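You operate a simulated robot arm through the tools that you are given. There is no shell and no other tool.

You are at the controls of a simulated robot arm. One attempt, no reset.

JOB
Wipe the dust off the solar panel, tilt it to 30 degrees and switch solar on.
Fine: use the panel cloth and put it back; leave the reel brake alone. What is to be rubbed or washed off counts as gone when no trace of it is left.

Only the result counts: the job must be done as asked and must still hold three seconds after the hand-in. Knocking over, shifting, dropping, spilling or breaking anything else fails it. Flat cloth is picked up by pressing the open fingertips on it (5 to 10 N) and closing them slowly along it; thin cloth reads only 2 to 8 mm in the jaws.

ROBOT AND FRAMES
A 7-joint arm with a two-finger parallel gripper, fixed in place. Base frame: the origin is on the floor under the middle of its stand, x ahead of it, y to its left, z up. Lengths are in m, angles in rad, forces in N, time in s.
It reaches about 1.247 m from its shoulder. Its first joint turns from -2.304 to 2.304 rad. Payload 3.91 kg.
Tool frame: the origin (TCP) lies between the finger pads and is the grasp point; the fingertips stand 0.03 m ahead of it; z points along the fingers, y is the line along which they close. The gripper opens to 0.11 m. The fingers are 0.02 m wide and 0.01 m thick; the gripper's body (0.048 by 0.112 m) begins 0.055 m behind the TCP.
Orientation is that of the tool frame in the base frame, as a unit quaternion [x, y, z, w]. With the fingers straight down and closing along the base's y, the tool's x points along the base's -x, its y along +y and its z along -z.

CONTROLS
- The arm moves only by the tool drive_tool. Its argument "targets" is a list of rows, each an object (a shift or turn left out is 0, a gripper value left out holds the last) with "slide": the shift along the base's x, y, z in m, a list of three; "angular": the turn, a rotation vector about the base's x, y, z in rad, a list of three; "gripper": the finger opening in m, from 0 to 0.11. In form: [{"slide": [tx, ty, tz], "angular": [rx, ry, rz], "gripper": gripper}, ...]. A call has 1 to 20 rows; each row shifts and turns the commanded pose from where the row before left it. Rows are played at 5 a second. More than 0.05 m and 0.15 rad between two rows, or a gripper value outside its range, and nothing of the call is played. A pose out of reach is approached as far as the arm can. The call stops where the force on the tool passes 40 N (or 10 N more than at its start, if that is more) or the arm is blocked; 0.2 s more then pass. Each finger travels about 0.108 m/s and halts on what it meets, pressing with about 40 N; the grip force reading is that of the motor and also rises with nothing between the fingers. The clock runs only during rows and for 0.2 s after the last one: add rows that do not move to give the fingers time. The reply holds the time, the measured pose of the TCP, the force on the tool along the base axes, the opening and the grip force, in the units named above and with some noise, with the torque about the TCP (base axes, N m) and any sound that the robot's microphone picked up.
- Cameras (640 x 400 px; columns grow to the right, rows downward): "scene" is fixed at [0.2188, 0.499, 1.6509]; the picture's right is [0.07, -1.00, 0.00], its down [-0.89, -0.06, -0.45] and it looks along [0.45, 0.03, -0.89] (base axes); focal length 220 px, centre (320, 200). "wrist" rides on the gripper at [0.072, 0.017, -0.103] in the tool frame; the picture's right is [-0.23, 0.97, 0.00], its down [-0.76, -0.18, -0.62] and it looks along [-0.61, -0.14, 0.78] (tool axes); focal length 222 px, centre (320, 200).
- camera(camera): a new picture of that camera. It takes no simulated time.
- pixel_to_xyz(camera, pixels): for up to 12 pixels [column, row] of the newest picture of that camera ("zoom" is the newest enlarged one), the place [x, y, z] in the base frame of the surface seen there, good to about 0.002 m. It takes no simulated time.
- close_up(camera, box): a new picture of the part [left, top, right, bottom] of that camera's present view, enlarged. It takes no simulated time.
- finish_job(): hands the job in; it is judged then, once.

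Leave the gripper open and the arm clear of the work at the hand-in unless told otherwise.

The tools are called as a command line: name --argument value ..., lists and objects as JSON in quotes. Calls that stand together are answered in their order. drive_tool: Moves the arm, as the interface text tells. Its arguments: {"type":"object","properties":{"targets":{"type":"array","items":{"type":"object","properties":{"slide":{"type":"array","items":{"type":"number"}},"angular":{"type":"array","items":{"type":"number"}},"gripper":{"type":"number"}}}}},"required":["targets"]} The other tools are called the same way: camera (camera) takes a picture; pixel_to_xyz (camera, pixels) gives the place of the surface under pixels of a picture; close_up (camera, box) takes an enlarged picture of a part of a camera's view; finish_job () hands the job in.

At the start:

```text
clock: 0.0
ee_pos: [0.4201, 0.3554, 1.2614]
tool_rot: [0.001, 1.0, -0.001, -0.001]
ft_force: [0.2, -0.4, 0.1]
torque: [0.0, -0.01, -0.01]
gripper_width: 0.11
grip_force: 0.1
```

scene: 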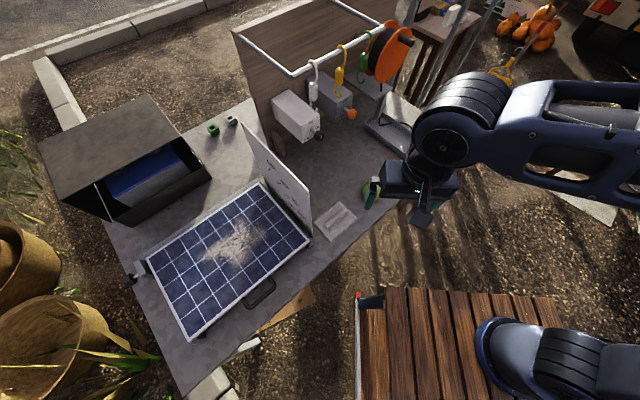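
wrist: 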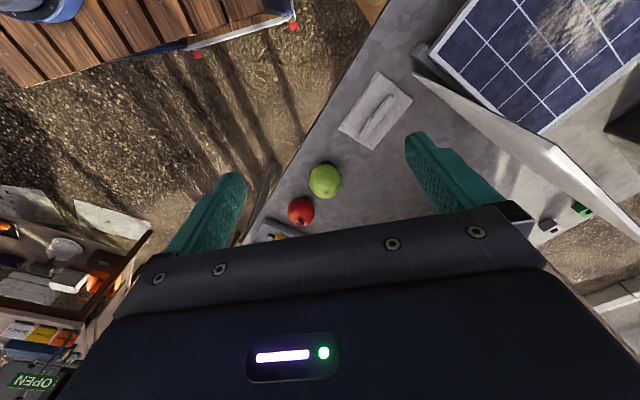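

I see the solar panel with a dusty patch around scene pixel (235,245), a cloth-like item at (335,220), and boxes and switches around (300,115). I'll take close-ups before moving.

close_up --camera "scene" --box '[120, 160, 360, 350]'

close_up --camera "scene" --box '[230, 20, 430, 180]'

close_up --camera "scene" --box '[280, 160, 420, 260]'

close_up --camera "scene" --box '[30, 80, 270, 260]'

close_up --camera "wrist" --box '[320, 0, 640, 240]'

```text
2.11 times, centred on (240, 255) of scene
```

zoom: 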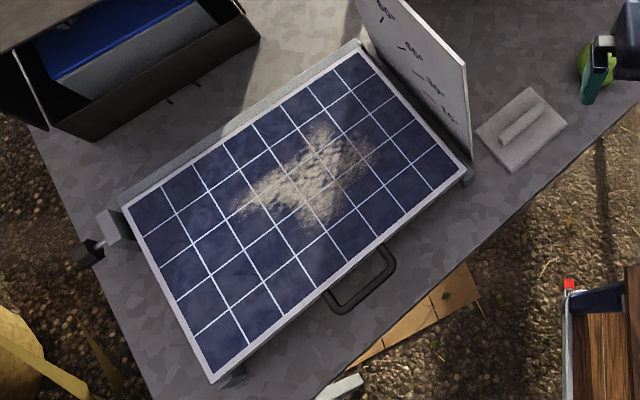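

```text
2.50 times, centred on (330, 100) of scene
```

zoom: 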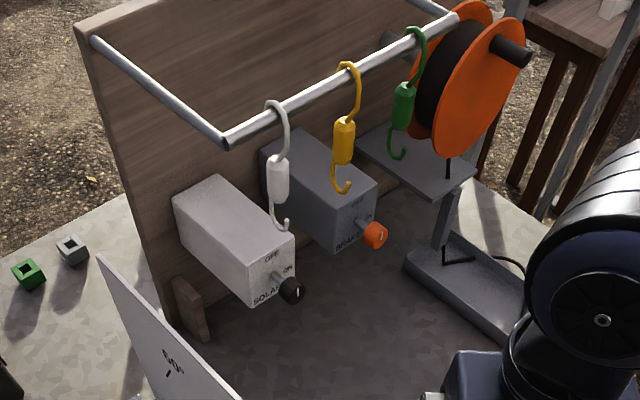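

```text
4.00 times, centred on (350, 210) of scene
```

zoom: 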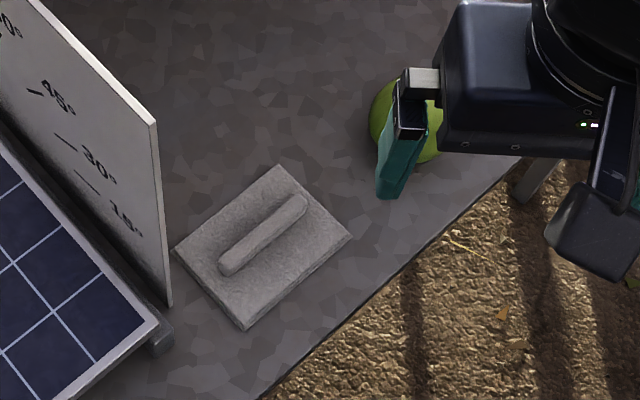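

```text
2.22 times, centred on (150, 170) of scene
```

zoom: 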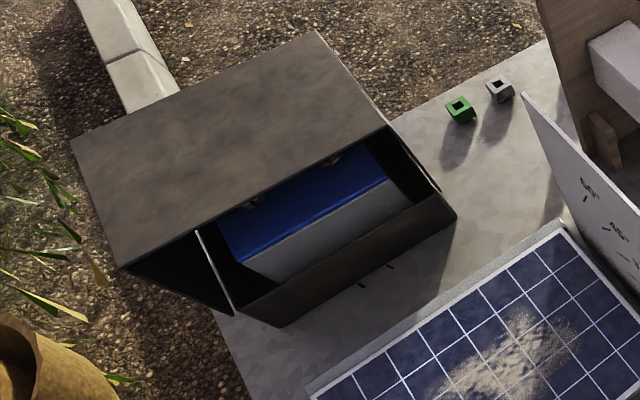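

```text
1.67 times, centred on (480, 120) of wrist
```

zoom: 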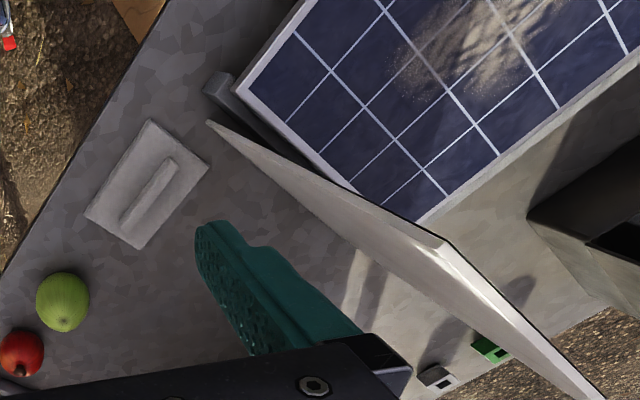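

Now I'll measure the panel corners, handle, scale board, cloth and knob in the scene picture.

pixel_to_xyz --camera "scene" --pixels '[[148, 262], [188, 336], [309, 242], [259, 183], [262, 292], [250, 302], [272, 280], [244, 126], [311, 225], [313, 205], [335, 220], [345, 260]]'

close_up --camera "scene" --box '[110, 230, 210, 350]'

close_up --camera "scene" --box '[230, 110, 330, 250]'

close_up --camera "scene" --box '[260, 70, 370, 150]'

```text
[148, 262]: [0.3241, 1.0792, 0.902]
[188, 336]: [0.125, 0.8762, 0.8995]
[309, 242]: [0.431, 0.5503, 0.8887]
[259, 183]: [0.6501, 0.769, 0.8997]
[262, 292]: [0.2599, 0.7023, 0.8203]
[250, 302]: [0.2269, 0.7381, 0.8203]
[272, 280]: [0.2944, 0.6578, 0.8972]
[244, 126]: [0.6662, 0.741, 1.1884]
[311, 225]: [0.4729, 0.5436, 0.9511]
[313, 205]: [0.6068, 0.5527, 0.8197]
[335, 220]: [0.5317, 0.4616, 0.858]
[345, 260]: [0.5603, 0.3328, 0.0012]
```

```text
3.33 times, centred on (160, 290) of scene
```

zoom: 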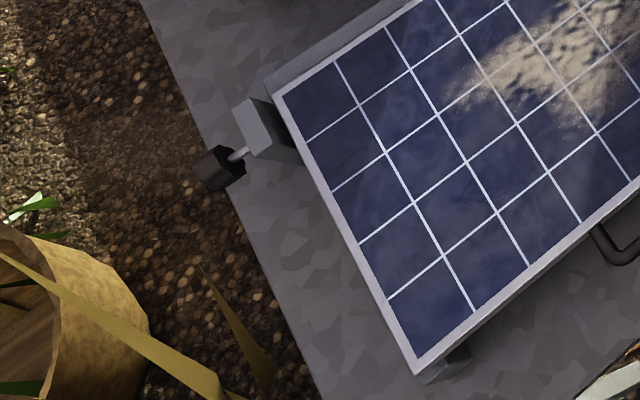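

```text
2.86 times, centred on (280, 180) of scene
```

zoom: 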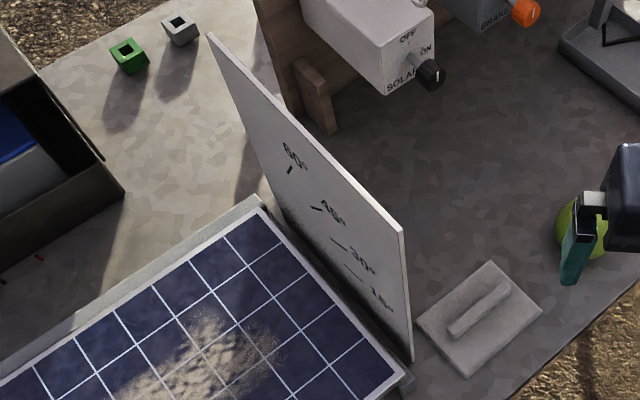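

```text
5.00 times, centred on (315, 110) of scene
```

zoom: 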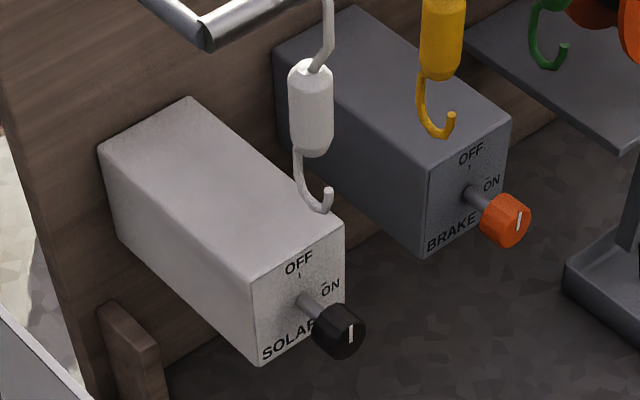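

I'll measure the cloth pad corners and ridge, using a close-up with more pixels.

close_up --camera "scene" --box '[310, 190, 360, 250]'

```text
6.67 times, centred on (335, 220) of scene
```

zoom: 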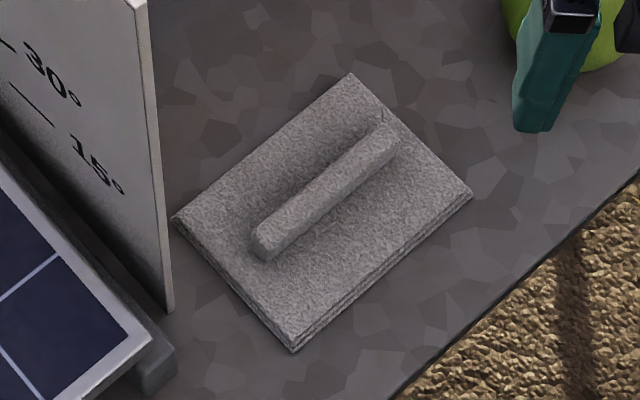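

The pad has corners at zoom (350,73), (172,220), (293,352), (472,192) and a ridge from (262,243) to (385,140). I'll read those points.

pixel_to_xyz --camera "zoom" --pixels '[[350, 76], [177, 219], [293, 346], [468, 193], [258, 236], [270, 245], [385, 132], [395, 143], [325, 190], [300, 290], [140, 20], [165, 300]]'

close_up --camera "scene" --box '[270, 85, 340, 150]'

```text
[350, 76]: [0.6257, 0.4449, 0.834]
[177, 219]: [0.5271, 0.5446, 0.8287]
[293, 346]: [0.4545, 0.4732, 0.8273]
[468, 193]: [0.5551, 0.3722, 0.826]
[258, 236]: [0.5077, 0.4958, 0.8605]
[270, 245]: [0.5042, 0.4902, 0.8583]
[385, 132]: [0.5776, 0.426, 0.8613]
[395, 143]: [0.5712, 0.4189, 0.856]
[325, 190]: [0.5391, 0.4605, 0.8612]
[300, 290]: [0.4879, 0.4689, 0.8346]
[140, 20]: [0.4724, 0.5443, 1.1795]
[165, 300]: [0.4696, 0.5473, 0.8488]
```

```text
6.15 times, centred on (305, 118) of scene
```

zoom: 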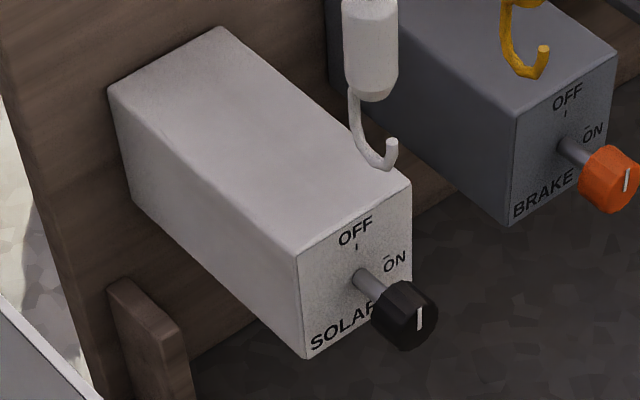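

I'll measure the solar box and its knob (zoom (405,315), pointer line at (420,317)).

pixel_to_xyz --camera "zoom" --pixels '[[400, 310], [418, 306], [419, 328], [360, 280], [355, 247], [387, 258], [300, 256], [308, 350], [408, 180], [405, 285], [370, 152], [394, 142]]'

close_up --camera "scene" --box '[120, 250, 160, 290]'

```text
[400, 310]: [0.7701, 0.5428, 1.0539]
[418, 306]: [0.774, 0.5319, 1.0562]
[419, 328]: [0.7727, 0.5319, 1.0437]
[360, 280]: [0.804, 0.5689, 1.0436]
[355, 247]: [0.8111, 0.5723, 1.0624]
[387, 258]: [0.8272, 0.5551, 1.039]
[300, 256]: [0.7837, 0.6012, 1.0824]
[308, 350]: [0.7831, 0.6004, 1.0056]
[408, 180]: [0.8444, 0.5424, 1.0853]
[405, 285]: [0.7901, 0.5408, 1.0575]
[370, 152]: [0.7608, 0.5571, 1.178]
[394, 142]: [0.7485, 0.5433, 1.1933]
```

```text
10.00 times, centred on (140, 270) of scene
```

zoom: 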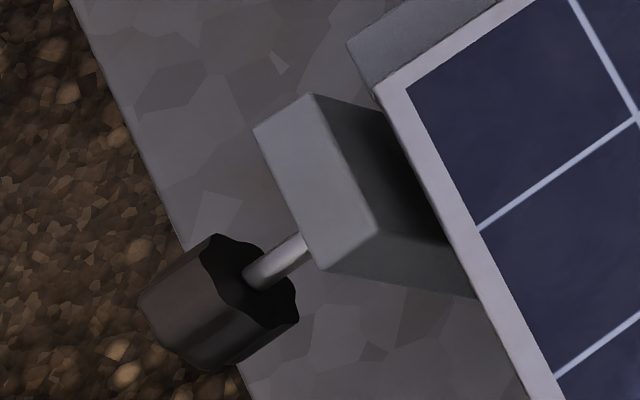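

A lobed knob sits on the left end of the panel frame. I'll read its position and the hinge parts.

pixel_to_xyz --camera "zoom" --pixels '[[220, 320], [165, 310], [230, 280], [285, 270], [300, 150], [330, 260], [275, 140], [350, 60], [270, 310], [420, 260], [210, 350], [100, 100]]'

close_up --camera "scene" --box '[230, 260, 310, 320]'

```text
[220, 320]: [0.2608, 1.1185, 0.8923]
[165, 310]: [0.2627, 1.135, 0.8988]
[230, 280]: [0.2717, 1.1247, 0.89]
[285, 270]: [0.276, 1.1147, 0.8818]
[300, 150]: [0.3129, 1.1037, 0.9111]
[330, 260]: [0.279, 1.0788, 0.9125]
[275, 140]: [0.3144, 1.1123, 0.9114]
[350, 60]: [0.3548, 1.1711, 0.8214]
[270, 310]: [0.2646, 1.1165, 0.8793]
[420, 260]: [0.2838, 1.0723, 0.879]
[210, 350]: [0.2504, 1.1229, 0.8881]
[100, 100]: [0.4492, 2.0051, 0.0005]
```

```text
6.67 times, centred on (270, 290) of scene
```

zoom: 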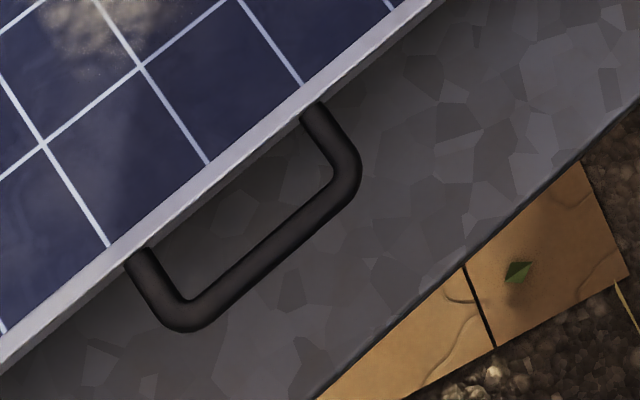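

The handle is a U-shaped bar at the panel's near edge; I'll read its points, along with the panel surface and dust extents.

pixel_to_xyz --camera "zoom" --pixels '[[150, 265], [185, 316], [220, 292], [265, 252], [310, 212], [345, 172], [320, 120], [130, 240], [310, 90], [260, 200], [20, 350], [400, 20]]'

pixel_to_xyz --camera "scene" --pixels '[[205, 258], [240, 222], [262, 232], [240, 265], [215, 240], [230, 246], [255, 222], [260, 240], [160, 262], [190, 325], [300, 240], [258, 190]]'

close_up --camera "scene" --box '[190, 200, 290, 280]'

```text
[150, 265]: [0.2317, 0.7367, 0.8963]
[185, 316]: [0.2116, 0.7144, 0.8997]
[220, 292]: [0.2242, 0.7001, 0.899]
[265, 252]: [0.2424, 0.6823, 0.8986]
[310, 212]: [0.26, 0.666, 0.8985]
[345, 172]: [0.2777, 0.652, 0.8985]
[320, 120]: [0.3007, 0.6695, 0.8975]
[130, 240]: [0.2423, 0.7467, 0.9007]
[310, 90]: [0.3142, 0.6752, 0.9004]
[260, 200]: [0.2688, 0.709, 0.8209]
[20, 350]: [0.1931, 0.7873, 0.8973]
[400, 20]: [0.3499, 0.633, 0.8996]
```

```text
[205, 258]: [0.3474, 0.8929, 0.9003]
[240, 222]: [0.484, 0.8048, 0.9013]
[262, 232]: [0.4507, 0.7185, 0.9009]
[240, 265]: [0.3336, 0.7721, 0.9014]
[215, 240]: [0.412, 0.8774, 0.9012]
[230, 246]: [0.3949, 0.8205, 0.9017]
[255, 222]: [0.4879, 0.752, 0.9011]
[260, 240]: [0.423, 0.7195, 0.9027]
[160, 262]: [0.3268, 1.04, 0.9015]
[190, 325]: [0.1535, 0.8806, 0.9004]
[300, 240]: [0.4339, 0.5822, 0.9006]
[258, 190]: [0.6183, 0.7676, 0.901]
```

```text
5.00 times, centred on (240, 240) of scene
```

zoom: 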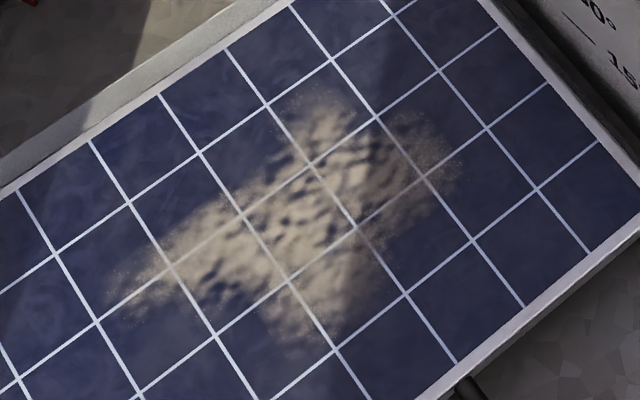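

Everything on the bench lines up with a 45° frame. The panel is about 0.45 by 0.30 m with its top at z≈0.901, and the pad's ridge runs along the same direction, centred near (0.540, 0.459) with its top at z≈0.861. I'll turn the gripper -45° about z and move above the pad at z≈1.0.

drive_tool --targets '[{"slide": [0.02, 0.0175, -0.03], "angular": [0, 0, -0.131], "gripper": 0.11}, {"slide": [0.02, 0.0175, -0.03], "angular": [0, 0, -0.131]}, {"slide": [0.02, 0.0175, -0.03], "angular": [0, 0, -0.131]}, {"slide": [0.02, 0.0175, -0.03], "angular": [0, 0, -0.131]}, {"slide": [0.02, 0.0175, -0.03], "angular": [0, 0, -0.131]}, {"slide": [0.0194, 0.016, -0.03], "angular": [0, 0, -0.1304]}, {"slide": [0, 0, -0.03]}, {"slide": [0, 0, -0.03], "gripper": 0.07}, {"slide": [0, 0, 0]}]'

```text
clock: 2.0
ee_pos: [0.5405, 0.4592, 1.022]
tool_rot: [0.383, 0.924, 0.001, 0.0]
ft_force: [-0.9, -0.2, 0.1]
torque: [0.02, 0.02, 0.0]
gripper_width: 0.0704
grip_force: 0.0
```

The tool is above the pad with the closing line across the ridge. I'll check the view from the wrist and scene.

camera --camera "wrist"

camera --camera "scene"

```text
taken
```

wrist: 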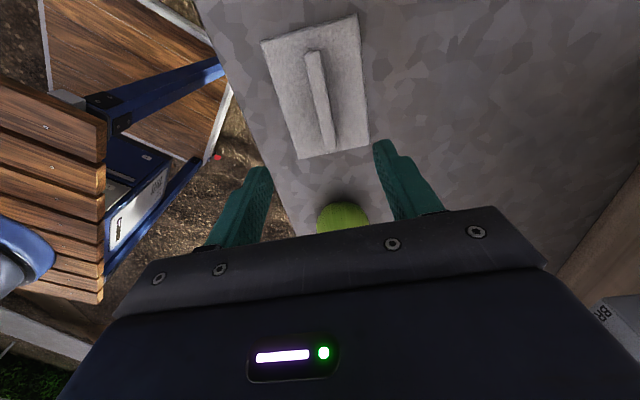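

```text
taken
```

scene: 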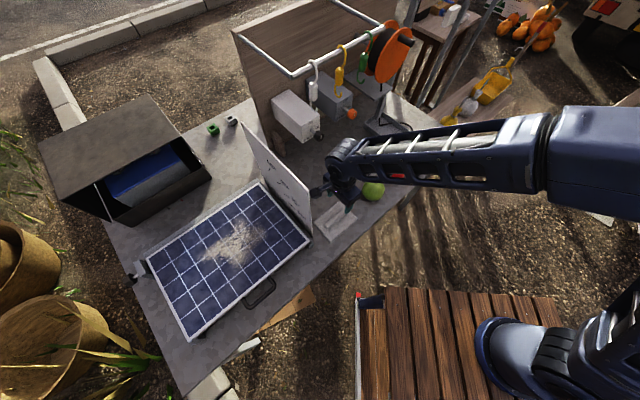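

In the wrist picture the ridge runs from (313,55) to (328,148). I'll read the ridge and pad to refine the grip.

pixel_to_xyz --camera "wrist" --pixels '[[312, 55], [320, 55], [317, 100], [324, 100], [322, 145], [333, 145], [265, 45], [357, 20], [300, 155], [367, 143], [343, 210], [275, 80]]'

close_up --camera "wrist" --box '[240, 0, 400, 240]'

```text
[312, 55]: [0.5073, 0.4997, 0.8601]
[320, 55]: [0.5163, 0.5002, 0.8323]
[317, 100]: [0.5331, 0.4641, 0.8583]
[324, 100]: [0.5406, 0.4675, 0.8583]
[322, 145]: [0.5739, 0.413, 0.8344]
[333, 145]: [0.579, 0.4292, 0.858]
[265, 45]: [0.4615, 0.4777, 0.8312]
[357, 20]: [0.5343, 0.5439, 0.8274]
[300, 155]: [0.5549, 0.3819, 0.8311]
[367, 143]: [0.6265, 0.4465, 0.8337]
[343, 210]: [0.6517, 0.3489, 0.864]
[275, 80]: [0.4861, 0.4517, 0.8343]
```

```text
1.67 times, centred on (320, 120) of wrist
```

zoom: 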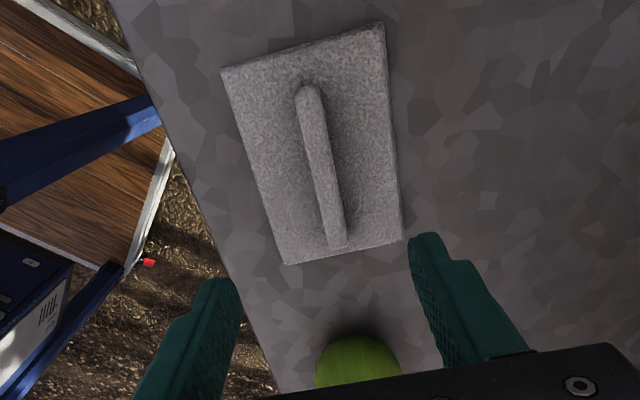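

The ridge centre is at v≈-0.708, matching the tool to about 1 mm. I'll descend so the fingertips stop just above the pad top (TCP z≈0.867) with the fingers open 0.07.

drive_tool --targets '[{"slide": [0, 0, -0.04]}, {"slide": [0, 0, -0.04]}, {"slide": [0, 0, -0.04]}, {"slide": [0, 0, -0.02]}, {"slide": [0, 0, -0.01]}, {"slide": [0, 0, -0.005]}, {"slide": [0, 0, 0]}]'

```text
clock: 3.6
ee_pos: [0.5421, 0.4597, 0.8665]
tool_rot: [0.383, 0.924, 0.0, 0.0]
ft_force: [-0.1, -0.4, 0.0]
torque: [-0.03, 0.02, 0.0]
gripper_width: 0.07
grip_force: 0.0
```

No contact yet, with the fingertips about 2 mm above the pad. I'll close slowly on the ridge.

drive_tool --targets '[{"slide": [0, 0, -0.001], "gripper": 0.05}, {"slide": [0, 0, 0], "gripper": 0.035}, {"slide": [0, 0, 0], "gripper": 0.025}, {"slide": [0, 0, 0], "gripper": 0.018}, {"slide": [0, 0, 0], "gripper": 0.012}, {"slide": [0, 0, 0], "gripper": 0.006}, {"slide": [0, 0, 0], "gripper": 0.0}, {"slide": [0, 0, 0]}, {"slide": [0, 0, 0]}]'

camera --camera "wrist"

```text
clock: 5.6
ee_pos: [0.5404, 0.4587, 0.8644]
tool_rot: [0.382, 0.924, 0.0, -0.001]
ft_force: [-0.1, -0.4, -0.5]
torque: [-0.01, -0.05, 0.03]
gripper_width: 0.015
grip_force: 40.1
```

```text
taken
```

wrist: 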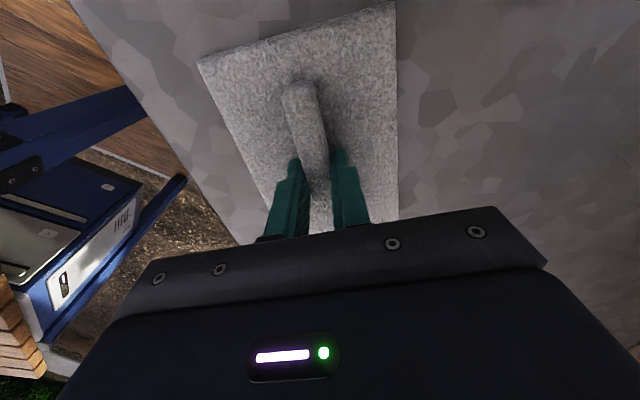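

The fingers hold the ridge at 15 mm with a 40 N grip. The return pose is TCP (0.5405, 0.459, 0.8645). I'll lift 0.1 m straight up and check.

drive_tool --targets '[{"slide": [0, 0, 0.01]}, {"slide": [0, 0, 0.02]}, {"slide": [0, 0, 0.03]}, {"slide": [0, 0, 0.04]}, {"slide": [0, 0, 0]}]'

camera --camera "wrist"

camera --camera "scene"

```text
clock: 6.8
ee_pos: [0.5392, 0.4588, 0.965]
tool_rot: [0.383, 0.924, 0.0, -0.001]
ft_force: [0.2, -0.1, -0.2]
torque: [-0.01, 0.01, 0.01]
gripper_width: 0.0148
grip_force: 40.3
```

```text
taken
```

wrist: 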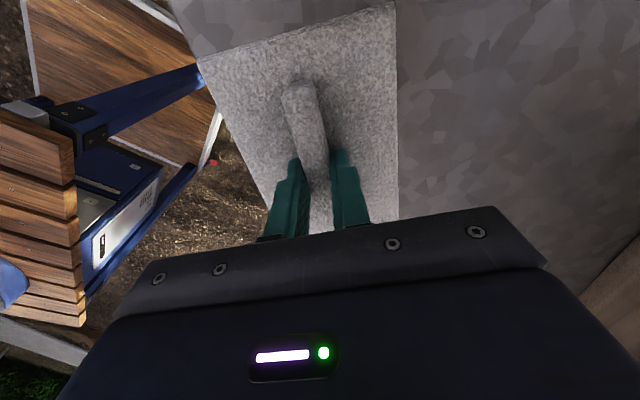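

```text
taken
```

scene: 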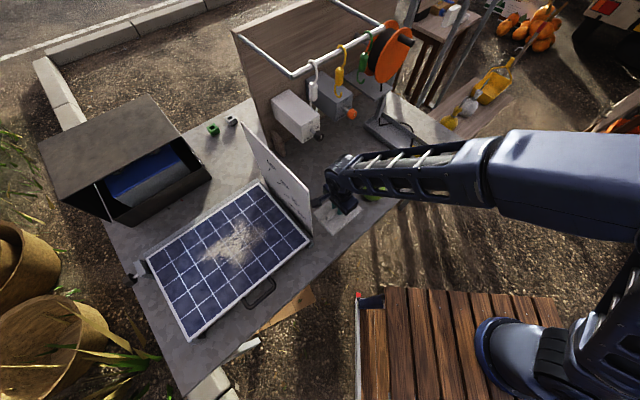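

The pad came up cleanly. I'll raise it to z≈1.245 and swing it around in front of the scale board, to above the near side of the panel.

drive_tool --targets '[{"slide": [-0.0108, -0.0108, 0.04]}, {"slide": [-0.0108, -0.0108, 0.04]}, {"slide": [-0.0108, -0.0108, 0.04]}, {"slide": [-0.0108, -0.0108, 0.04]}, {"slide": [-0.0108, -0.0108, 0.04]}, {"slide": [-0.0108, -0.0108, 0.04]}, {"slide": [-0.0108, -0.0108, 0.04]}, {"slide": [-0.0316, 0.0316, 0]}, {"slide": [-0.0316, 0.0316, 0]}, {"slide": [-0.0316, 0.0316, 0]}, {"slide": [-0.0316, 0.0316, 0]}, {"slide": [-0.0316, 0.0316, 0]}, {"slide": [-0.0316, 0.0316, 0]}, {"slide": [-0.0316, 0.0316, 0]}, {"slide": [-0.0316, 0.0316, 0]}, {"slide": [0, 0, 0]}]'

camera --camera "scene"

camera --camera "wrist"

```text
clock: 10.2
ee_pos: [0.2088, 0.637, 1.2464]
tool_rot: [0.383, 0.924, 0.0, 0.0]
ft_force: [0.6, 0.8, 0.0]
torque: [-0.02, -0.01, -0.03]
gripper_width: 0.0151
grip_force: 40.0
```

```text
taken
```

scene: 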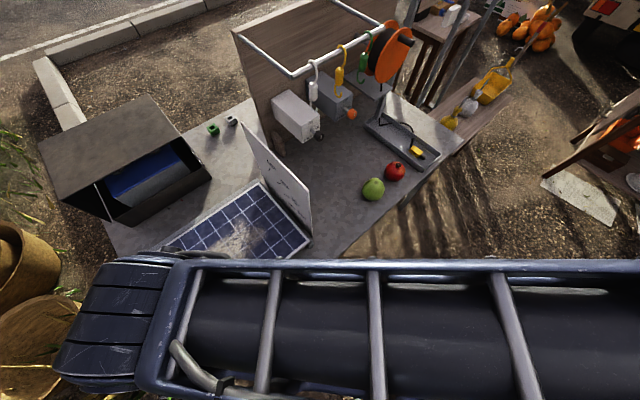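

```text
taken
```

wrist: 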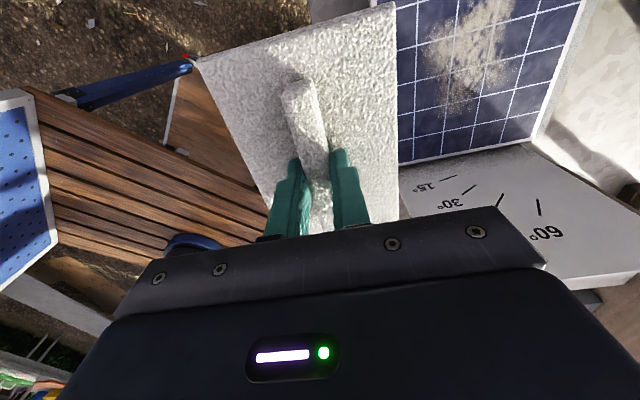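

The arm is at u≈-0.303, v≈-0.598 with the pad in hand. Next I go over the dust centre (v≈-0.845) and down to z≈1.03, staying clear of the board.

drive_tool --targets '[{"slide": [0.0291, 0.0291, -0.025]}, {"slide": [0.0291, 0.0291, -0.025]}, {"slide": [0.0291, 0.0291, -0.025]}, {"slide": [0.0291, 0.0291, -0.025]}, {"slide": [0.0291, 0.0291, -0.025]}, {"slide": [0.0291, 0.0291, -0.025]}, {"slide": [0, 0, -0.035]}, {"slide": [0, 0, -0.035]}, {"slide": [0, 0, 0]}]'

camera --camera "scene"

camera --camera "wrist"

```text
clock: 12.2
ee_pos: [0.3868, 0.8104, 1.0244]
tool_rot: [0.382, 0.924, 0.001, 0.001]
ft_force: [0.2, -0.8, -1.0]
torque: [-0.02, 0.0, 0.04]
gripper_width: 0.0151
grip_force: 40.1
```

```text
taken
```

scene: 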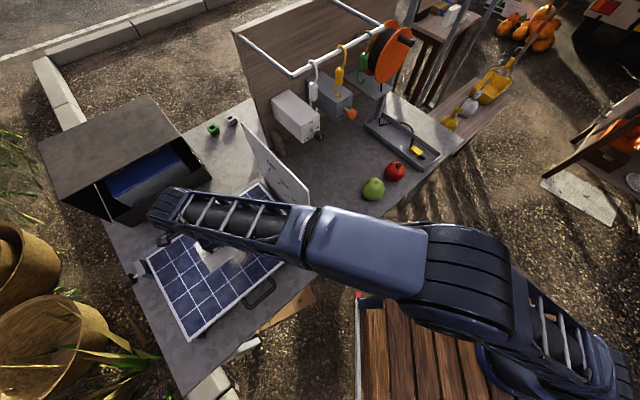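

```text
taken
```

wrist: 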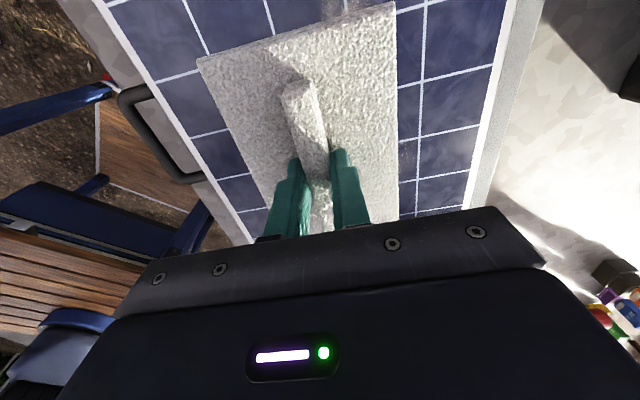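

The forearm passes near the scale board in the picture. I'll check how far it is from the board before pressing.

pixel_to_xyz --camera "scene" --pixels '[[280, 212], [310, 215], [340, 212], [300, 206], [240, 200], [307, 190], [250, 215], [300, 250], [170, 205]]'

close_up --camera "scene" --box '[140, 160, 340, 320]'

```text
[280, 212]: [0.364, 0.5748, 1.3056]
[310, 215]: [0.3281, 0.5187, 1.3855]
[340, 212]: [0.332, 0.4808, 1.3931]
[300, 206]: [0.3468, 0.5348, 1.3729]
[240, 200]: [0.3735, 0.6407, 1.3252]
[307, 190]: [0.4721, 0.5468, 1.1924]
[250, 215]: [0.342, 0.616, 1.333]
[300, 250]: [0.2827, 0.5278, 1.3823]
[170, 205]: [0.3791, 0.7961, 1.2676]
```

```text
2.50 times, centred on (240, 240) of scene
```

zoom: 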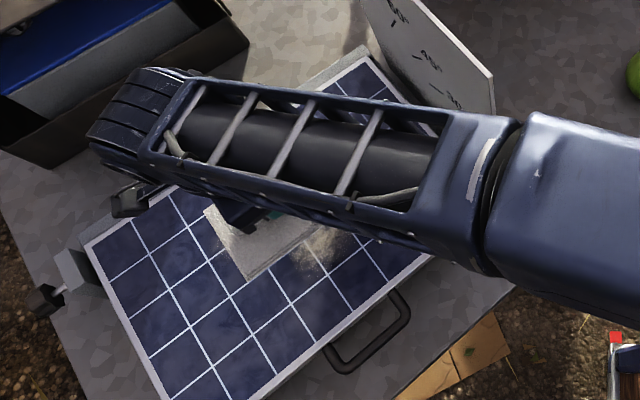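

The forearm is about 0.1 m to the robot side of the board and above its top, so it is clear. I'll go to the first stroke's start (u≈-0.40, v≈-0.92) and come down to just above the surface.

drive_tool --targets '[{"slide": [-0.0064, 0.041, -0.01]}, {"slide": [-0.0064, 0.041, -0.01]}, {"slide": [-0.0063, 0.041, -0.01]}, {"slide": [0, 0, -0.02]}, {"slide": [0, 0, -0.015]}, {"slide": [0, 0, -0.006]}, {"slide": [0, 0, 0]}]'

```text
clock: 13.8
ee_pos: [0.3675, 0.925, 0.9562]
tool_rot: [0.383, 0.924, 0.001, 0.0]
ft_force: [1.4, -0.3, -0.1]
torque: [-0.03, 0.03, -0.01]
gripper_width: 0.0151
grip_force: 40.0
out of reach, approached as far as the arm can: row 3
```

The arm's reach ended a few millimetres short, but the position (u≈-0.394, v≈-0.914) is good enough. I'll lower in small steps until I feel contact.

drive_tool --targets '[{"slide": [0, 0, -0.004]}, {"slide": [0, 0, -0.004]}, {"slide": [0, 0, -0.003]}, {"slide": [0, 0, 0]}]'

```text
clock: 14.8
ee_pos: [0.3686, 0.9241, 0.9448]
tool_rot: [0.383, 0.924, 0.0, 0.0]
ft_force: [-0.1, -0.3, -0.4]
torque: [-0.01, -0.04, 0.01]
gripper_width: 0.015
grip_force: 40.1
```

drive_tool --targets '[{"slide": [0, 0, -0.002]}, {"slide": [0, 0, 0]}, {"slide": [0, 0, -0.001]}, {"slide": [0, 0, 0]}]'

```text
clock: 15.8
ee_pos: [0.368, 0.9233, 0.9447]
tool_rot: [0.382, 0.924, 0.001, -0.001]
ft_force: [-3.7, 2.0, 22.6]
torque: [-0.09, 0.04, 0.04]
gripper_width: 0.0147
grip_force: 39.1
```

Contact: 22.6 N after a 3 mm push, which is stiffer than I want. I'll back off about 1.7 mm to bring it under 10 N.

drive_tool --targets '[{"slide": [0, 0, 0.0017]}, {"slide": [0, 0, 0]}]'

```text
clock: 16.4
ee_pos: [0.3686, 0.9239, 0.9448]
tool_rot: [0.383, 0.924, 0.0, 0.001]
ft_force: [-4.5, 6.3, 17.8]
torque: [0.31, 0.3, 0.01]
gripper_width: 0.0148
grip_force: 40.0
```

drive_tool --targets '[{"slide": [0, 0, 0.001]}, {"slide": [0, 0, 0]}]'

```text
clock: 17.0
ee_pos: [0.3701, 0.9223, 0.9445]
tool_rot: [0.383, 0.924, 0.0, 0.0]
ft_force: [-2.3, 4.0, 13.5]
torque: [0.28, 0.23, -0.02]
gripper_width: 0.0148
grip_force: 39.5
```

About 13 N of downward press is fine for wiping. First stroke: slide along +u by 0.2 m at this height.

drive_tool --targets '[{"slide": [0.0141, -0.0141, 0]}, {"slide": [0.0141, -0.0141, 0]}, {"slide": [0.0141, -0.0141, 0]}, {"slide": [0.0141, -0.0141, 0]}, {"slide": [0.0141, -0.0141, 0]}, {"slide": [0.0141, -0.0141, 0]}, {"slide": [0.0141, -0.0141, 0]}, {"slide": [0.0141, -0.0141, 0]}, {"slide": [0.0141, -0.0141, 0]}, {"slide": [0.0141, -0.0141, 0]}, {"slide": [0, 0, 0]}]'

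camera --camera "scene"

camera --camera "wrist"

```text
clock: 19.4
ee_pos: [0.5096, 0.7834, 0.945]
tool_rot: [0.383, 0.924, 0.0, 0.0]
ft_force: [0.2, 0.3, -0.8]
torque: [-0.01, 0.02, -0.01]
gripper_width: 0.0149
grip_force: 40.1
```

```text
taken
```

scene: 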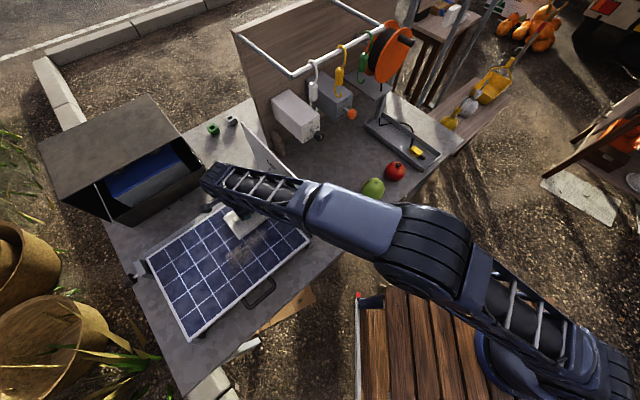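

```text
taken
```

wrist: 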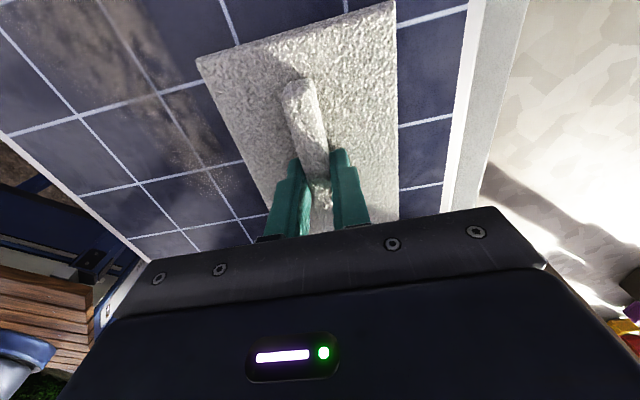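

Part of the dust is thinner, but the force fell to zero at the end of the stroke. I'll look closely, then press again on the way back.

close_up --camera "scene" --box '[150, 180, 320, 310]'

drive_tool --targets '[{"slide": [0, 0, -0.002]}, {"slide": [0, 0, 0]}]'

```text
3.08 times, centred on (235, 245) of scene
```

zoom: 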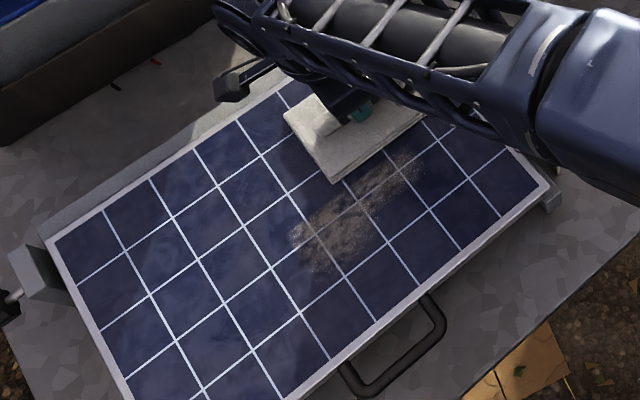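

```text
clock: 20.0
ee_pos: [0.5092, 0.7818, 0.945]
tool_rot: [0.382, 0.924, 0.001, 0.001]
ft_force: [0.7, 0.7, 6.2]
torque: [-0.19, -0.16, 0.04]
gripper_width: 0.015
grip_force: 40.4
```

The strip under the first stroke is fully clean; the remaining dust lies nearer the handle side. Force is now 6.2 N. I'll shift 0.045 m toward the near edge and wipe back along -u.

drive_tool --targets '[{"slide": [-0.0106, -0.0106, -0.0007]}, {"slide": [-0.0106, -0.0106, 0]}, {"slide": [-0.0106, -0.0106, 0]}, {"slide": [-0.0156, 0.0156, 0]}, {"slide": [-0.0156, 0.0156, 0]}, {"slide": [-0.0156, 0.0156, 0]}, {"slide": [-0.0156, 0.0156, 0]}, {"slide": [-0.0156, 0.0156, 0]}, {"slide": [-0.0156, 0.0156, 0]}, {"slide": [-0.0156, 0.0156, 0]}, {"slide": [-0.0156, 0.0156, 0]}, {"slide": [-0.0156, 0.0156, 0]}, {"slide": [-0.0156, 0.0156, 0]}, {"slide": [0, 0, 0]}]'

```text
clock: 21.0
ee_pos: [0.4684, 0.7578, 0.9439]
tool_rot: [0.384, 0.924, 0.001, 0.002]
ft_force: [-1.3, -1.7, 9.2]
torque: [0.3, 0.52, 0.03]
gripper_width: 0.0149
grip_force: 40.1
stopped in row 4: the force on the tool passed its limit at 42 N (the readings are from after the stop); the commanded pose is now the measured one
```

The force limit tripped in row 4 when the direction reversed. I'll look before continuing.

close_up --camera "scene" --box '[150, 150, 340, 310]'

camera --camera "wrist"

```text
2.50 times, centred on (245, 230) of scene
```

zoom: 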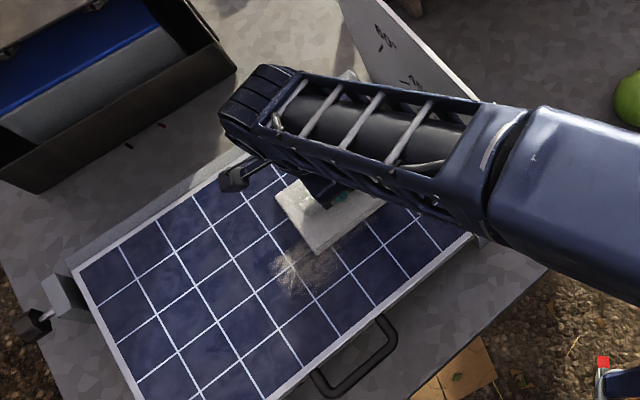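

```text
taken
```

wrist: 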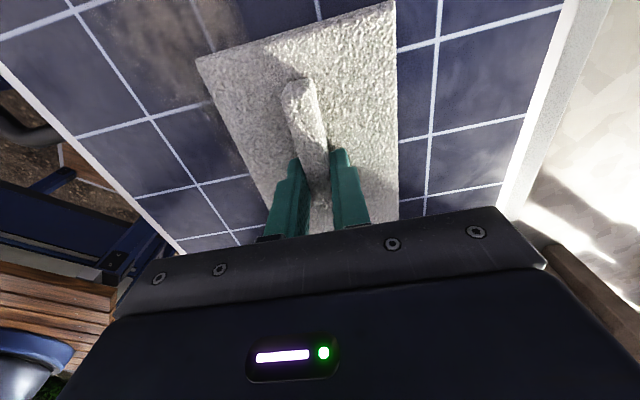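

The view shows only the pad on the glass, so the spike was likely a stick at the reversal. I'll continue the -u stroke more slowly with slightly less press.

drive_tool --targets '[{"slide": [-0.005, 0.005, 0.0005]}, {"slide": [-0.009, 0.009, 0]}, {"slide": [-0.009, 0.009, 0]}, {"slide": [-0.009, 0.009, 0]}, {"slide": [-0.009, 0.009, 0]}, {"slide": [-0.009, 0.009, 0]}, {"slide": [-0.009, 0.009, 0]}, {"slide": [-0.009, 0.009, 0]}, {"slide": [-0.009, 0.009, 0]}, {"slide": [0, 0, 0]}]'

```text
clock: 23.2
ee_pos: [0.3922, 0.8352, 0.9449]
tool_rot: [0.384, 0.923, 0.001, 0.0]
ft_force: [-1.6, 0.8, 4.6]
torque: [-0.07, 0.03, 0.0]
gripper_width: 0.0148
grip_force: 39.7
```

It slides smoothly at about 5 N. I'll finish this stroke to u≈-0.41.

drive_tool --targets '[{"slide": [-0.009, 0.009, -0.0003]}, {"slide": [-0.009, 0.009, 0]}, {"slide": [-0.009, 0.009, 0]}, {"slide": [-0.009, 0.009, 0]}, {"slide": [-0.009, 0.009, 0]}, {"slide": [-0.009, 0.009, 0]}, {"slide": [-0.009, 0.009, 0]}, {"slide": [-0.009, 0.009, 0]}, {"slide": [0, 0, 0]}]'

close_up --camera "scene" --box '[150, 180, 320, 310]'

```text
clock: 25.2
ee_pos: [0.3198, 0.9062, 0.9444]
tool_rot: [0.384, 0.923, 0.001, 0.002]
ft_force: [4.0, -2.6, 16.7]
torque: [-0.28, -0.12, 0.01]
gripper_width: 0.015
grip_force: 40.2
```

```text
3.08 times, centred on (235, 245) of scene
```

zoom: 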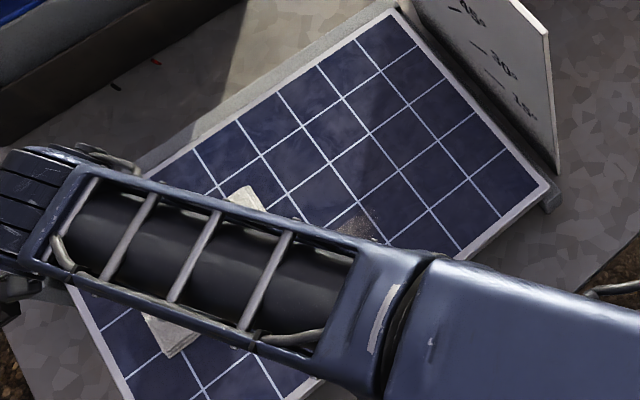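

Nearly all the dust is gone; a bit remains around zoom (360,222). I'll shift toward the handle by 0.045 m and wipe back along +u.

drive_tool --targets '[{"slide": [-0.008, -0.008, 0.001]}, {"slide": [-0.008, -0.008, 0]}, {"slide": [-0.008, -0.008, 0]}, {"slide": [-0.008, -0.008, 0]}, {"slide": [0.005, -0.005, 0]}, {"slide": [0.009, -0.009, 0]}, {"slide": [0.009, -0.009, 0]}, {"slide": [0.009, -0.009, 0]}, {"slide": [0.009, -0.009, 0]}, {"slide": [0.009, -0.009, 0]}, {"slide": [0.009, -0.009, 0]}, {"slide": [0, 0, 0]}]'

```text
clock: 27.8
ee_pos: [0.3474, 0.8146, 0.9435]
tool_rot: [0.385, 0.923, 0.0, 0.002]
ft_force: [-0.9, 1.8, 17.9]
torque: [0.2, 0.23, -0.03]
gripper_width: 0.0149
grip_force: 39.8
```

Force is 17.9 N, so I'll ease it by about 1 mm and continue along +u to about u = -0.18.

drive_tool --targets '[{"slide": [0.009, -0.009, 0.001]}, {"slide": [0.009, -0.009, 0]}, {"slide": [0.009, -0.009, 0]}, {"slide": [0.009, -0.009, 0]}, {"slide": [0.009, -0.009, -0.0002]}, {"slide": [0.009, -0.009, -0.0002]}, {"slide": [0.009, -0.009, -0.0002]}, {"slide": [0.009, -0.009, -0.0002]}, {"slide": [0.009, -0.009, 0]}, {"slide": [0.009, -0.009, 0]}, {"slide": [0.009, -0.009, 0]}, {"slide": [0, 0, 0]}]'

close_up --camera "scene" --box '[150, 180, 320, 310]'

```text
clock: 30.4
ee_pos: [0.4458, 0.7164, 0.9442]
tool_rot: [0.384, 0.923, 0.0, 0.001]
ft_force: [-1.6, 0.3, 10.8]
torque: [-0.08, 0.1, -0.01]
gripper_width: 0.0148
grip_force: 39.8
```

```text
3.08 times, centred on (235, 245) of scene
```

zoom: 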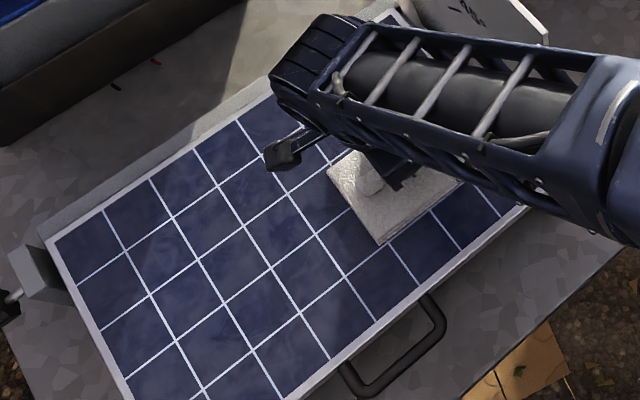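

The visible area is clean. I'll add one more pass 0.04 m nearer the handle, back along -u.

drive_tool --targets '[{"slide": [-0.007, -0.007, 0.0005]}, {"slide": [-0.007, -0.007, 0]}, {"slide": [-0.007, -0.007, 0]}, {"slide": [-0.007, -0.007, 0]}, {"slide": [-0.005, 0.005, 0]}, {"slide": [-0.009, 0.009, 0]}, {"slide": [-0.009, 0.009, 0]}, {"slide": [-0.009, 0.009, 0]}, {"slide": [-0.009, 0.009, 0]}, {"slide": [-0.009, 0.009, 0]}, {"slide": [-0.009, 0.009, 0]}, {"slide": [-0.009, 0.009, 0]}, {"slide": [-0.009, 0.009, 0]}, {"slide": [-0.009, 0.009, 0]}, {"slide": [-0.009, 0.009, 0]}, {"slide": [-0.009, 0.009, 0.0003]}, {"slide": [-0.009, 0.009, 0.0003]}, {"slide": [0, 0, 0]}]'

close_up --camera "scene" --box '[150, 180, 320, 310]'

```text
clock: 34.2
ee_pos: [0.3039, 0.8018, 0.945]
tool_rot: [0.385, 0.923, 0.0, 0.002]
ft_force: [0.2, 0.0, -1.2]
torque: [-0.04, 0.04, 0.01]
gripper_width: 0.0146
grip_force: 39.7
```

```text
3.08 times, centred on (235, 245) of scene
```

zoom: 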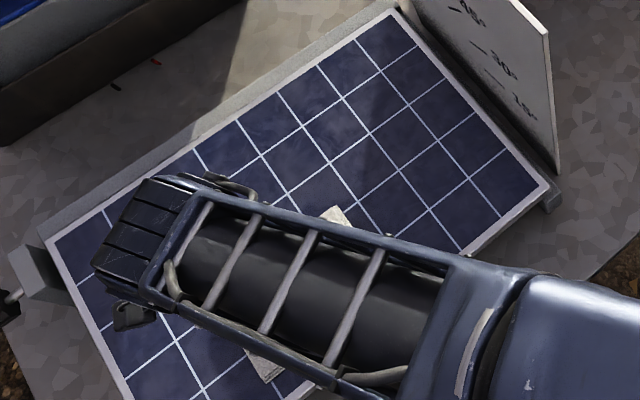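

It looks clean so far. I'll lift the pad and move back toward the robot to get an unobstructed look at the glass.

drive_tool --targets '[{"slide": [0, 0, 0.03]}, {"slide": [0, 0, 0.04]}, {"slide": [-0.015, -0.015, 0.04]}, {"slide": [-0.015, -0.015, 0.04]}, {"slide": [-0.018, -0.018, 0.04]}, {"slide": [-0.018, -0.018, 0.04]}, {"slide": [-0.018, -0.018, 0.04]}, {"slide": [-0.018, -0.018, 0.03]}, {"slide": [-0.018, -0.018, 0]}, {"slide": [0.0316, -0.0316, 0]}, {"slide": [0.0316, -0.0316, 0]}, {"slide": [0.0316, -0.0316, 0]}, {"slide": [0.0316, -0.0316, 0]}, {"slide": [0.0316, -0.0316, 0]}, {"slide": [0.0316, -0.0316, 0]}, {"slide": [0.0316, -0.0316, 0]}, {"slide": [0.0316, -0.0316, 0]}, {"slide": [0, 0, 0]}]'

camera --camera "scene"

close_up --camera "scene" --box '[190, 200, 290, 280]'

```text
clock: 38.0
ee_pos: [0.439, 0.4291, 1.2465]
tool_rot: [0.384, 0.923, 0.001, 0.001]
ft_force: [-0.3, 0.0, -0.5]
torque: [-0.02, 0.0, -0.03]
gripper_width: 0.015
grip_force: 40.3
```

```text
taken
```

scene: 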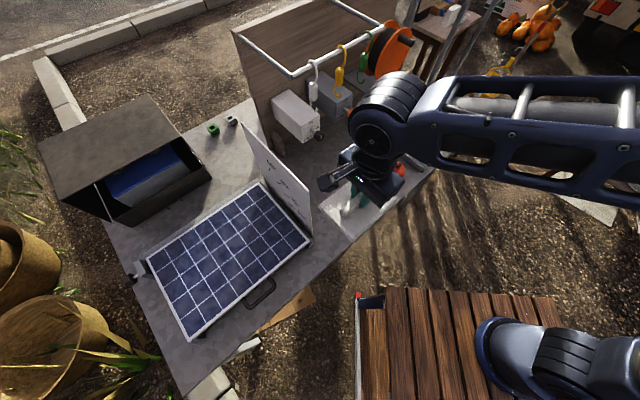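

```text
5.00 times, centred on (240, 240) of scene
```

zoom: 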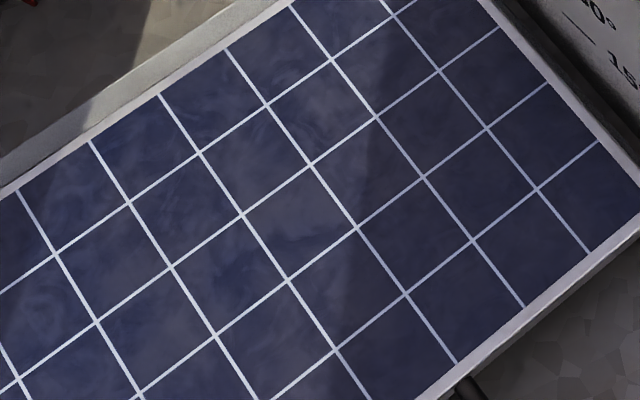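

The glass looks clean. I'll check tighter close-ups of where the dust edges were.

close_up --camera "scene" --box '[195, 215, 240, 275]'

close_up --camera "scene" --box '[235, 205, 285, 255]'

close_up --camera "scene" --box '[150, 220, 215, 290]'

close_up --camera "scene" --box '[200, 245, 280, 305]'

```text
6.67 times, centred on (218, 245) of scene
```

zoom: 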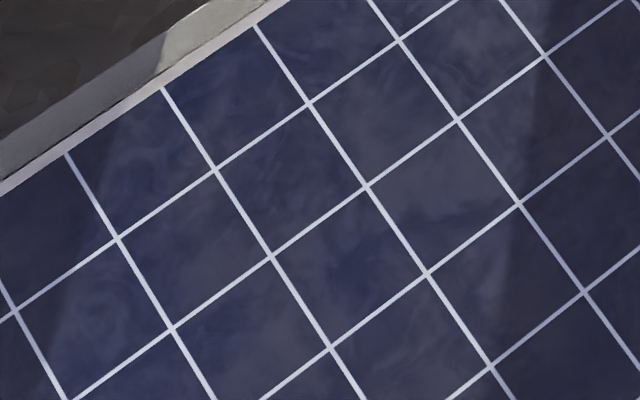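

```text
8.00 times, centred on (260, 230) of scene
```

zoom: 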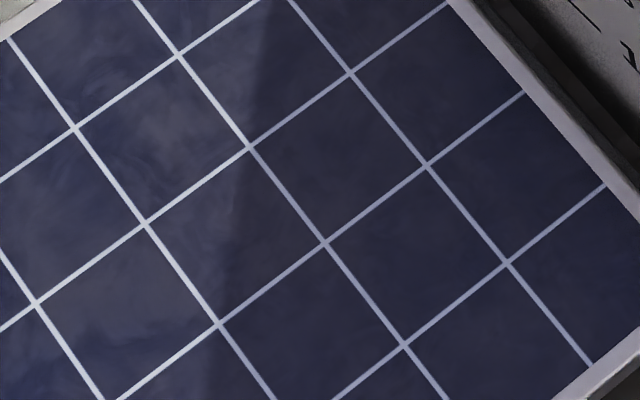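

```text
5.71 times, centred on (182, 255) of scene
```

zoom: 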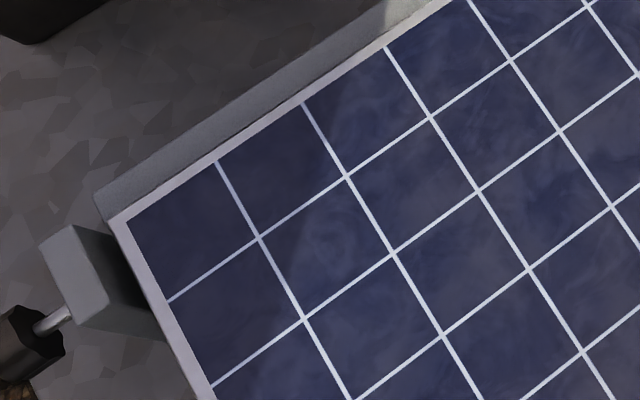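

```text
6.67 times, centred on (240, 275) of scene
```

zoom: 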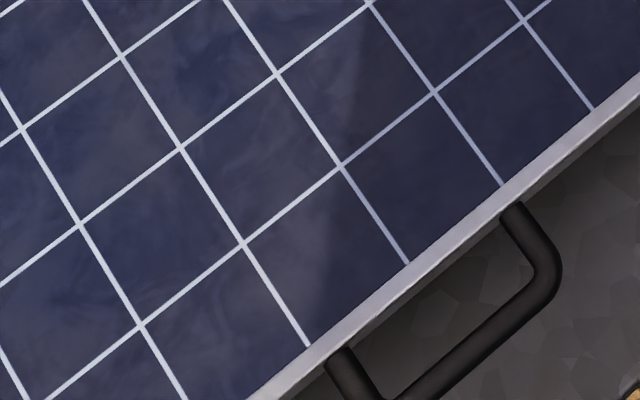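

In the tight close-ups the cells at the old dust core (e.g. around scene (235,237)) look slightly browner than their neighbours, so a faint film may remain. With the pad still in hand I'll go back for a second full pass, starting at u≈-0.18.

drive_tool --targets '[{"slide": [-0.0335, 0.0335, 0]}, {"slide": [-0.0335, 0.0335, 0]}, {"slide": [-0.0335, 0.0335, 0]}, {"slide": [-0.0335, 0.0335, 0]}, {"slide": [-0.01, 0.01, 0]}, {"slide": [0.0289, 0.0289, -0.025]}, {"slide": [0.0289, 0.0289, -0.025]}, {"slide": [0.0289, 0.0289, -0.025]}, {"slide": [0.0289, 0.0289, -0.025]}, {"slide": [0.0289, 0.0289, -0.025]}, {"slide": [0.0289, 0.0289, -0.025]}, {"slide": [0.0289, 0.0289, -0.025]}, {"slide": [0, 0, -0.04]}, {"slide": [0, 0, -0.04]}, {"slide": [0, 0, -0.03]}, {"slide": [0, 0, 0]}]'

camera --camera "wrist"

```text
clock: 41.4
ee_pos: [0.4956, 0.7771, 0.9607]
tool_rot: [0.384, 0.923, 0.0, 0.001]
ft_force: [0.0, 0.6, -0.9]
torque: [0.02, -0.02, 0.01]
gripper_width: 0.0148
grip_force: 40.2
```

```text
taken
```

wrist: 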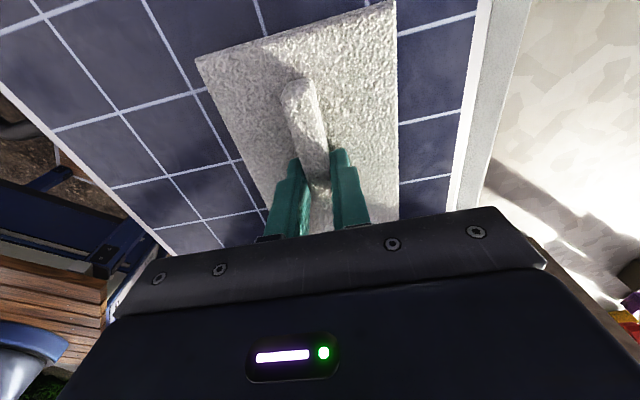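

At u≈-0.199, v≈-0.900, z≈0.961. I'll lower to contact with around 8–10 N.

drive_tool --targets '[{"slide": [0, 0, -0.006]}, {"slide": [0, 0, -0.006]}, {"slide": [0, 0, -0.004]}, {"slide": [0, 0, -0.001]}, {"slide": [0, 0, 0]}]'

```text
clock: 42.6
ee_pos: [0.4961, 0.7763, 0.945]
tool_rot: [0.384, 0.923, 0.001, 0.001]
ft_force: [3.1, 3.5, 9.0]
torque: [-0.14, -0.03, 0.07]
gripper_width: 0.0149
grip_force: 40.5
```

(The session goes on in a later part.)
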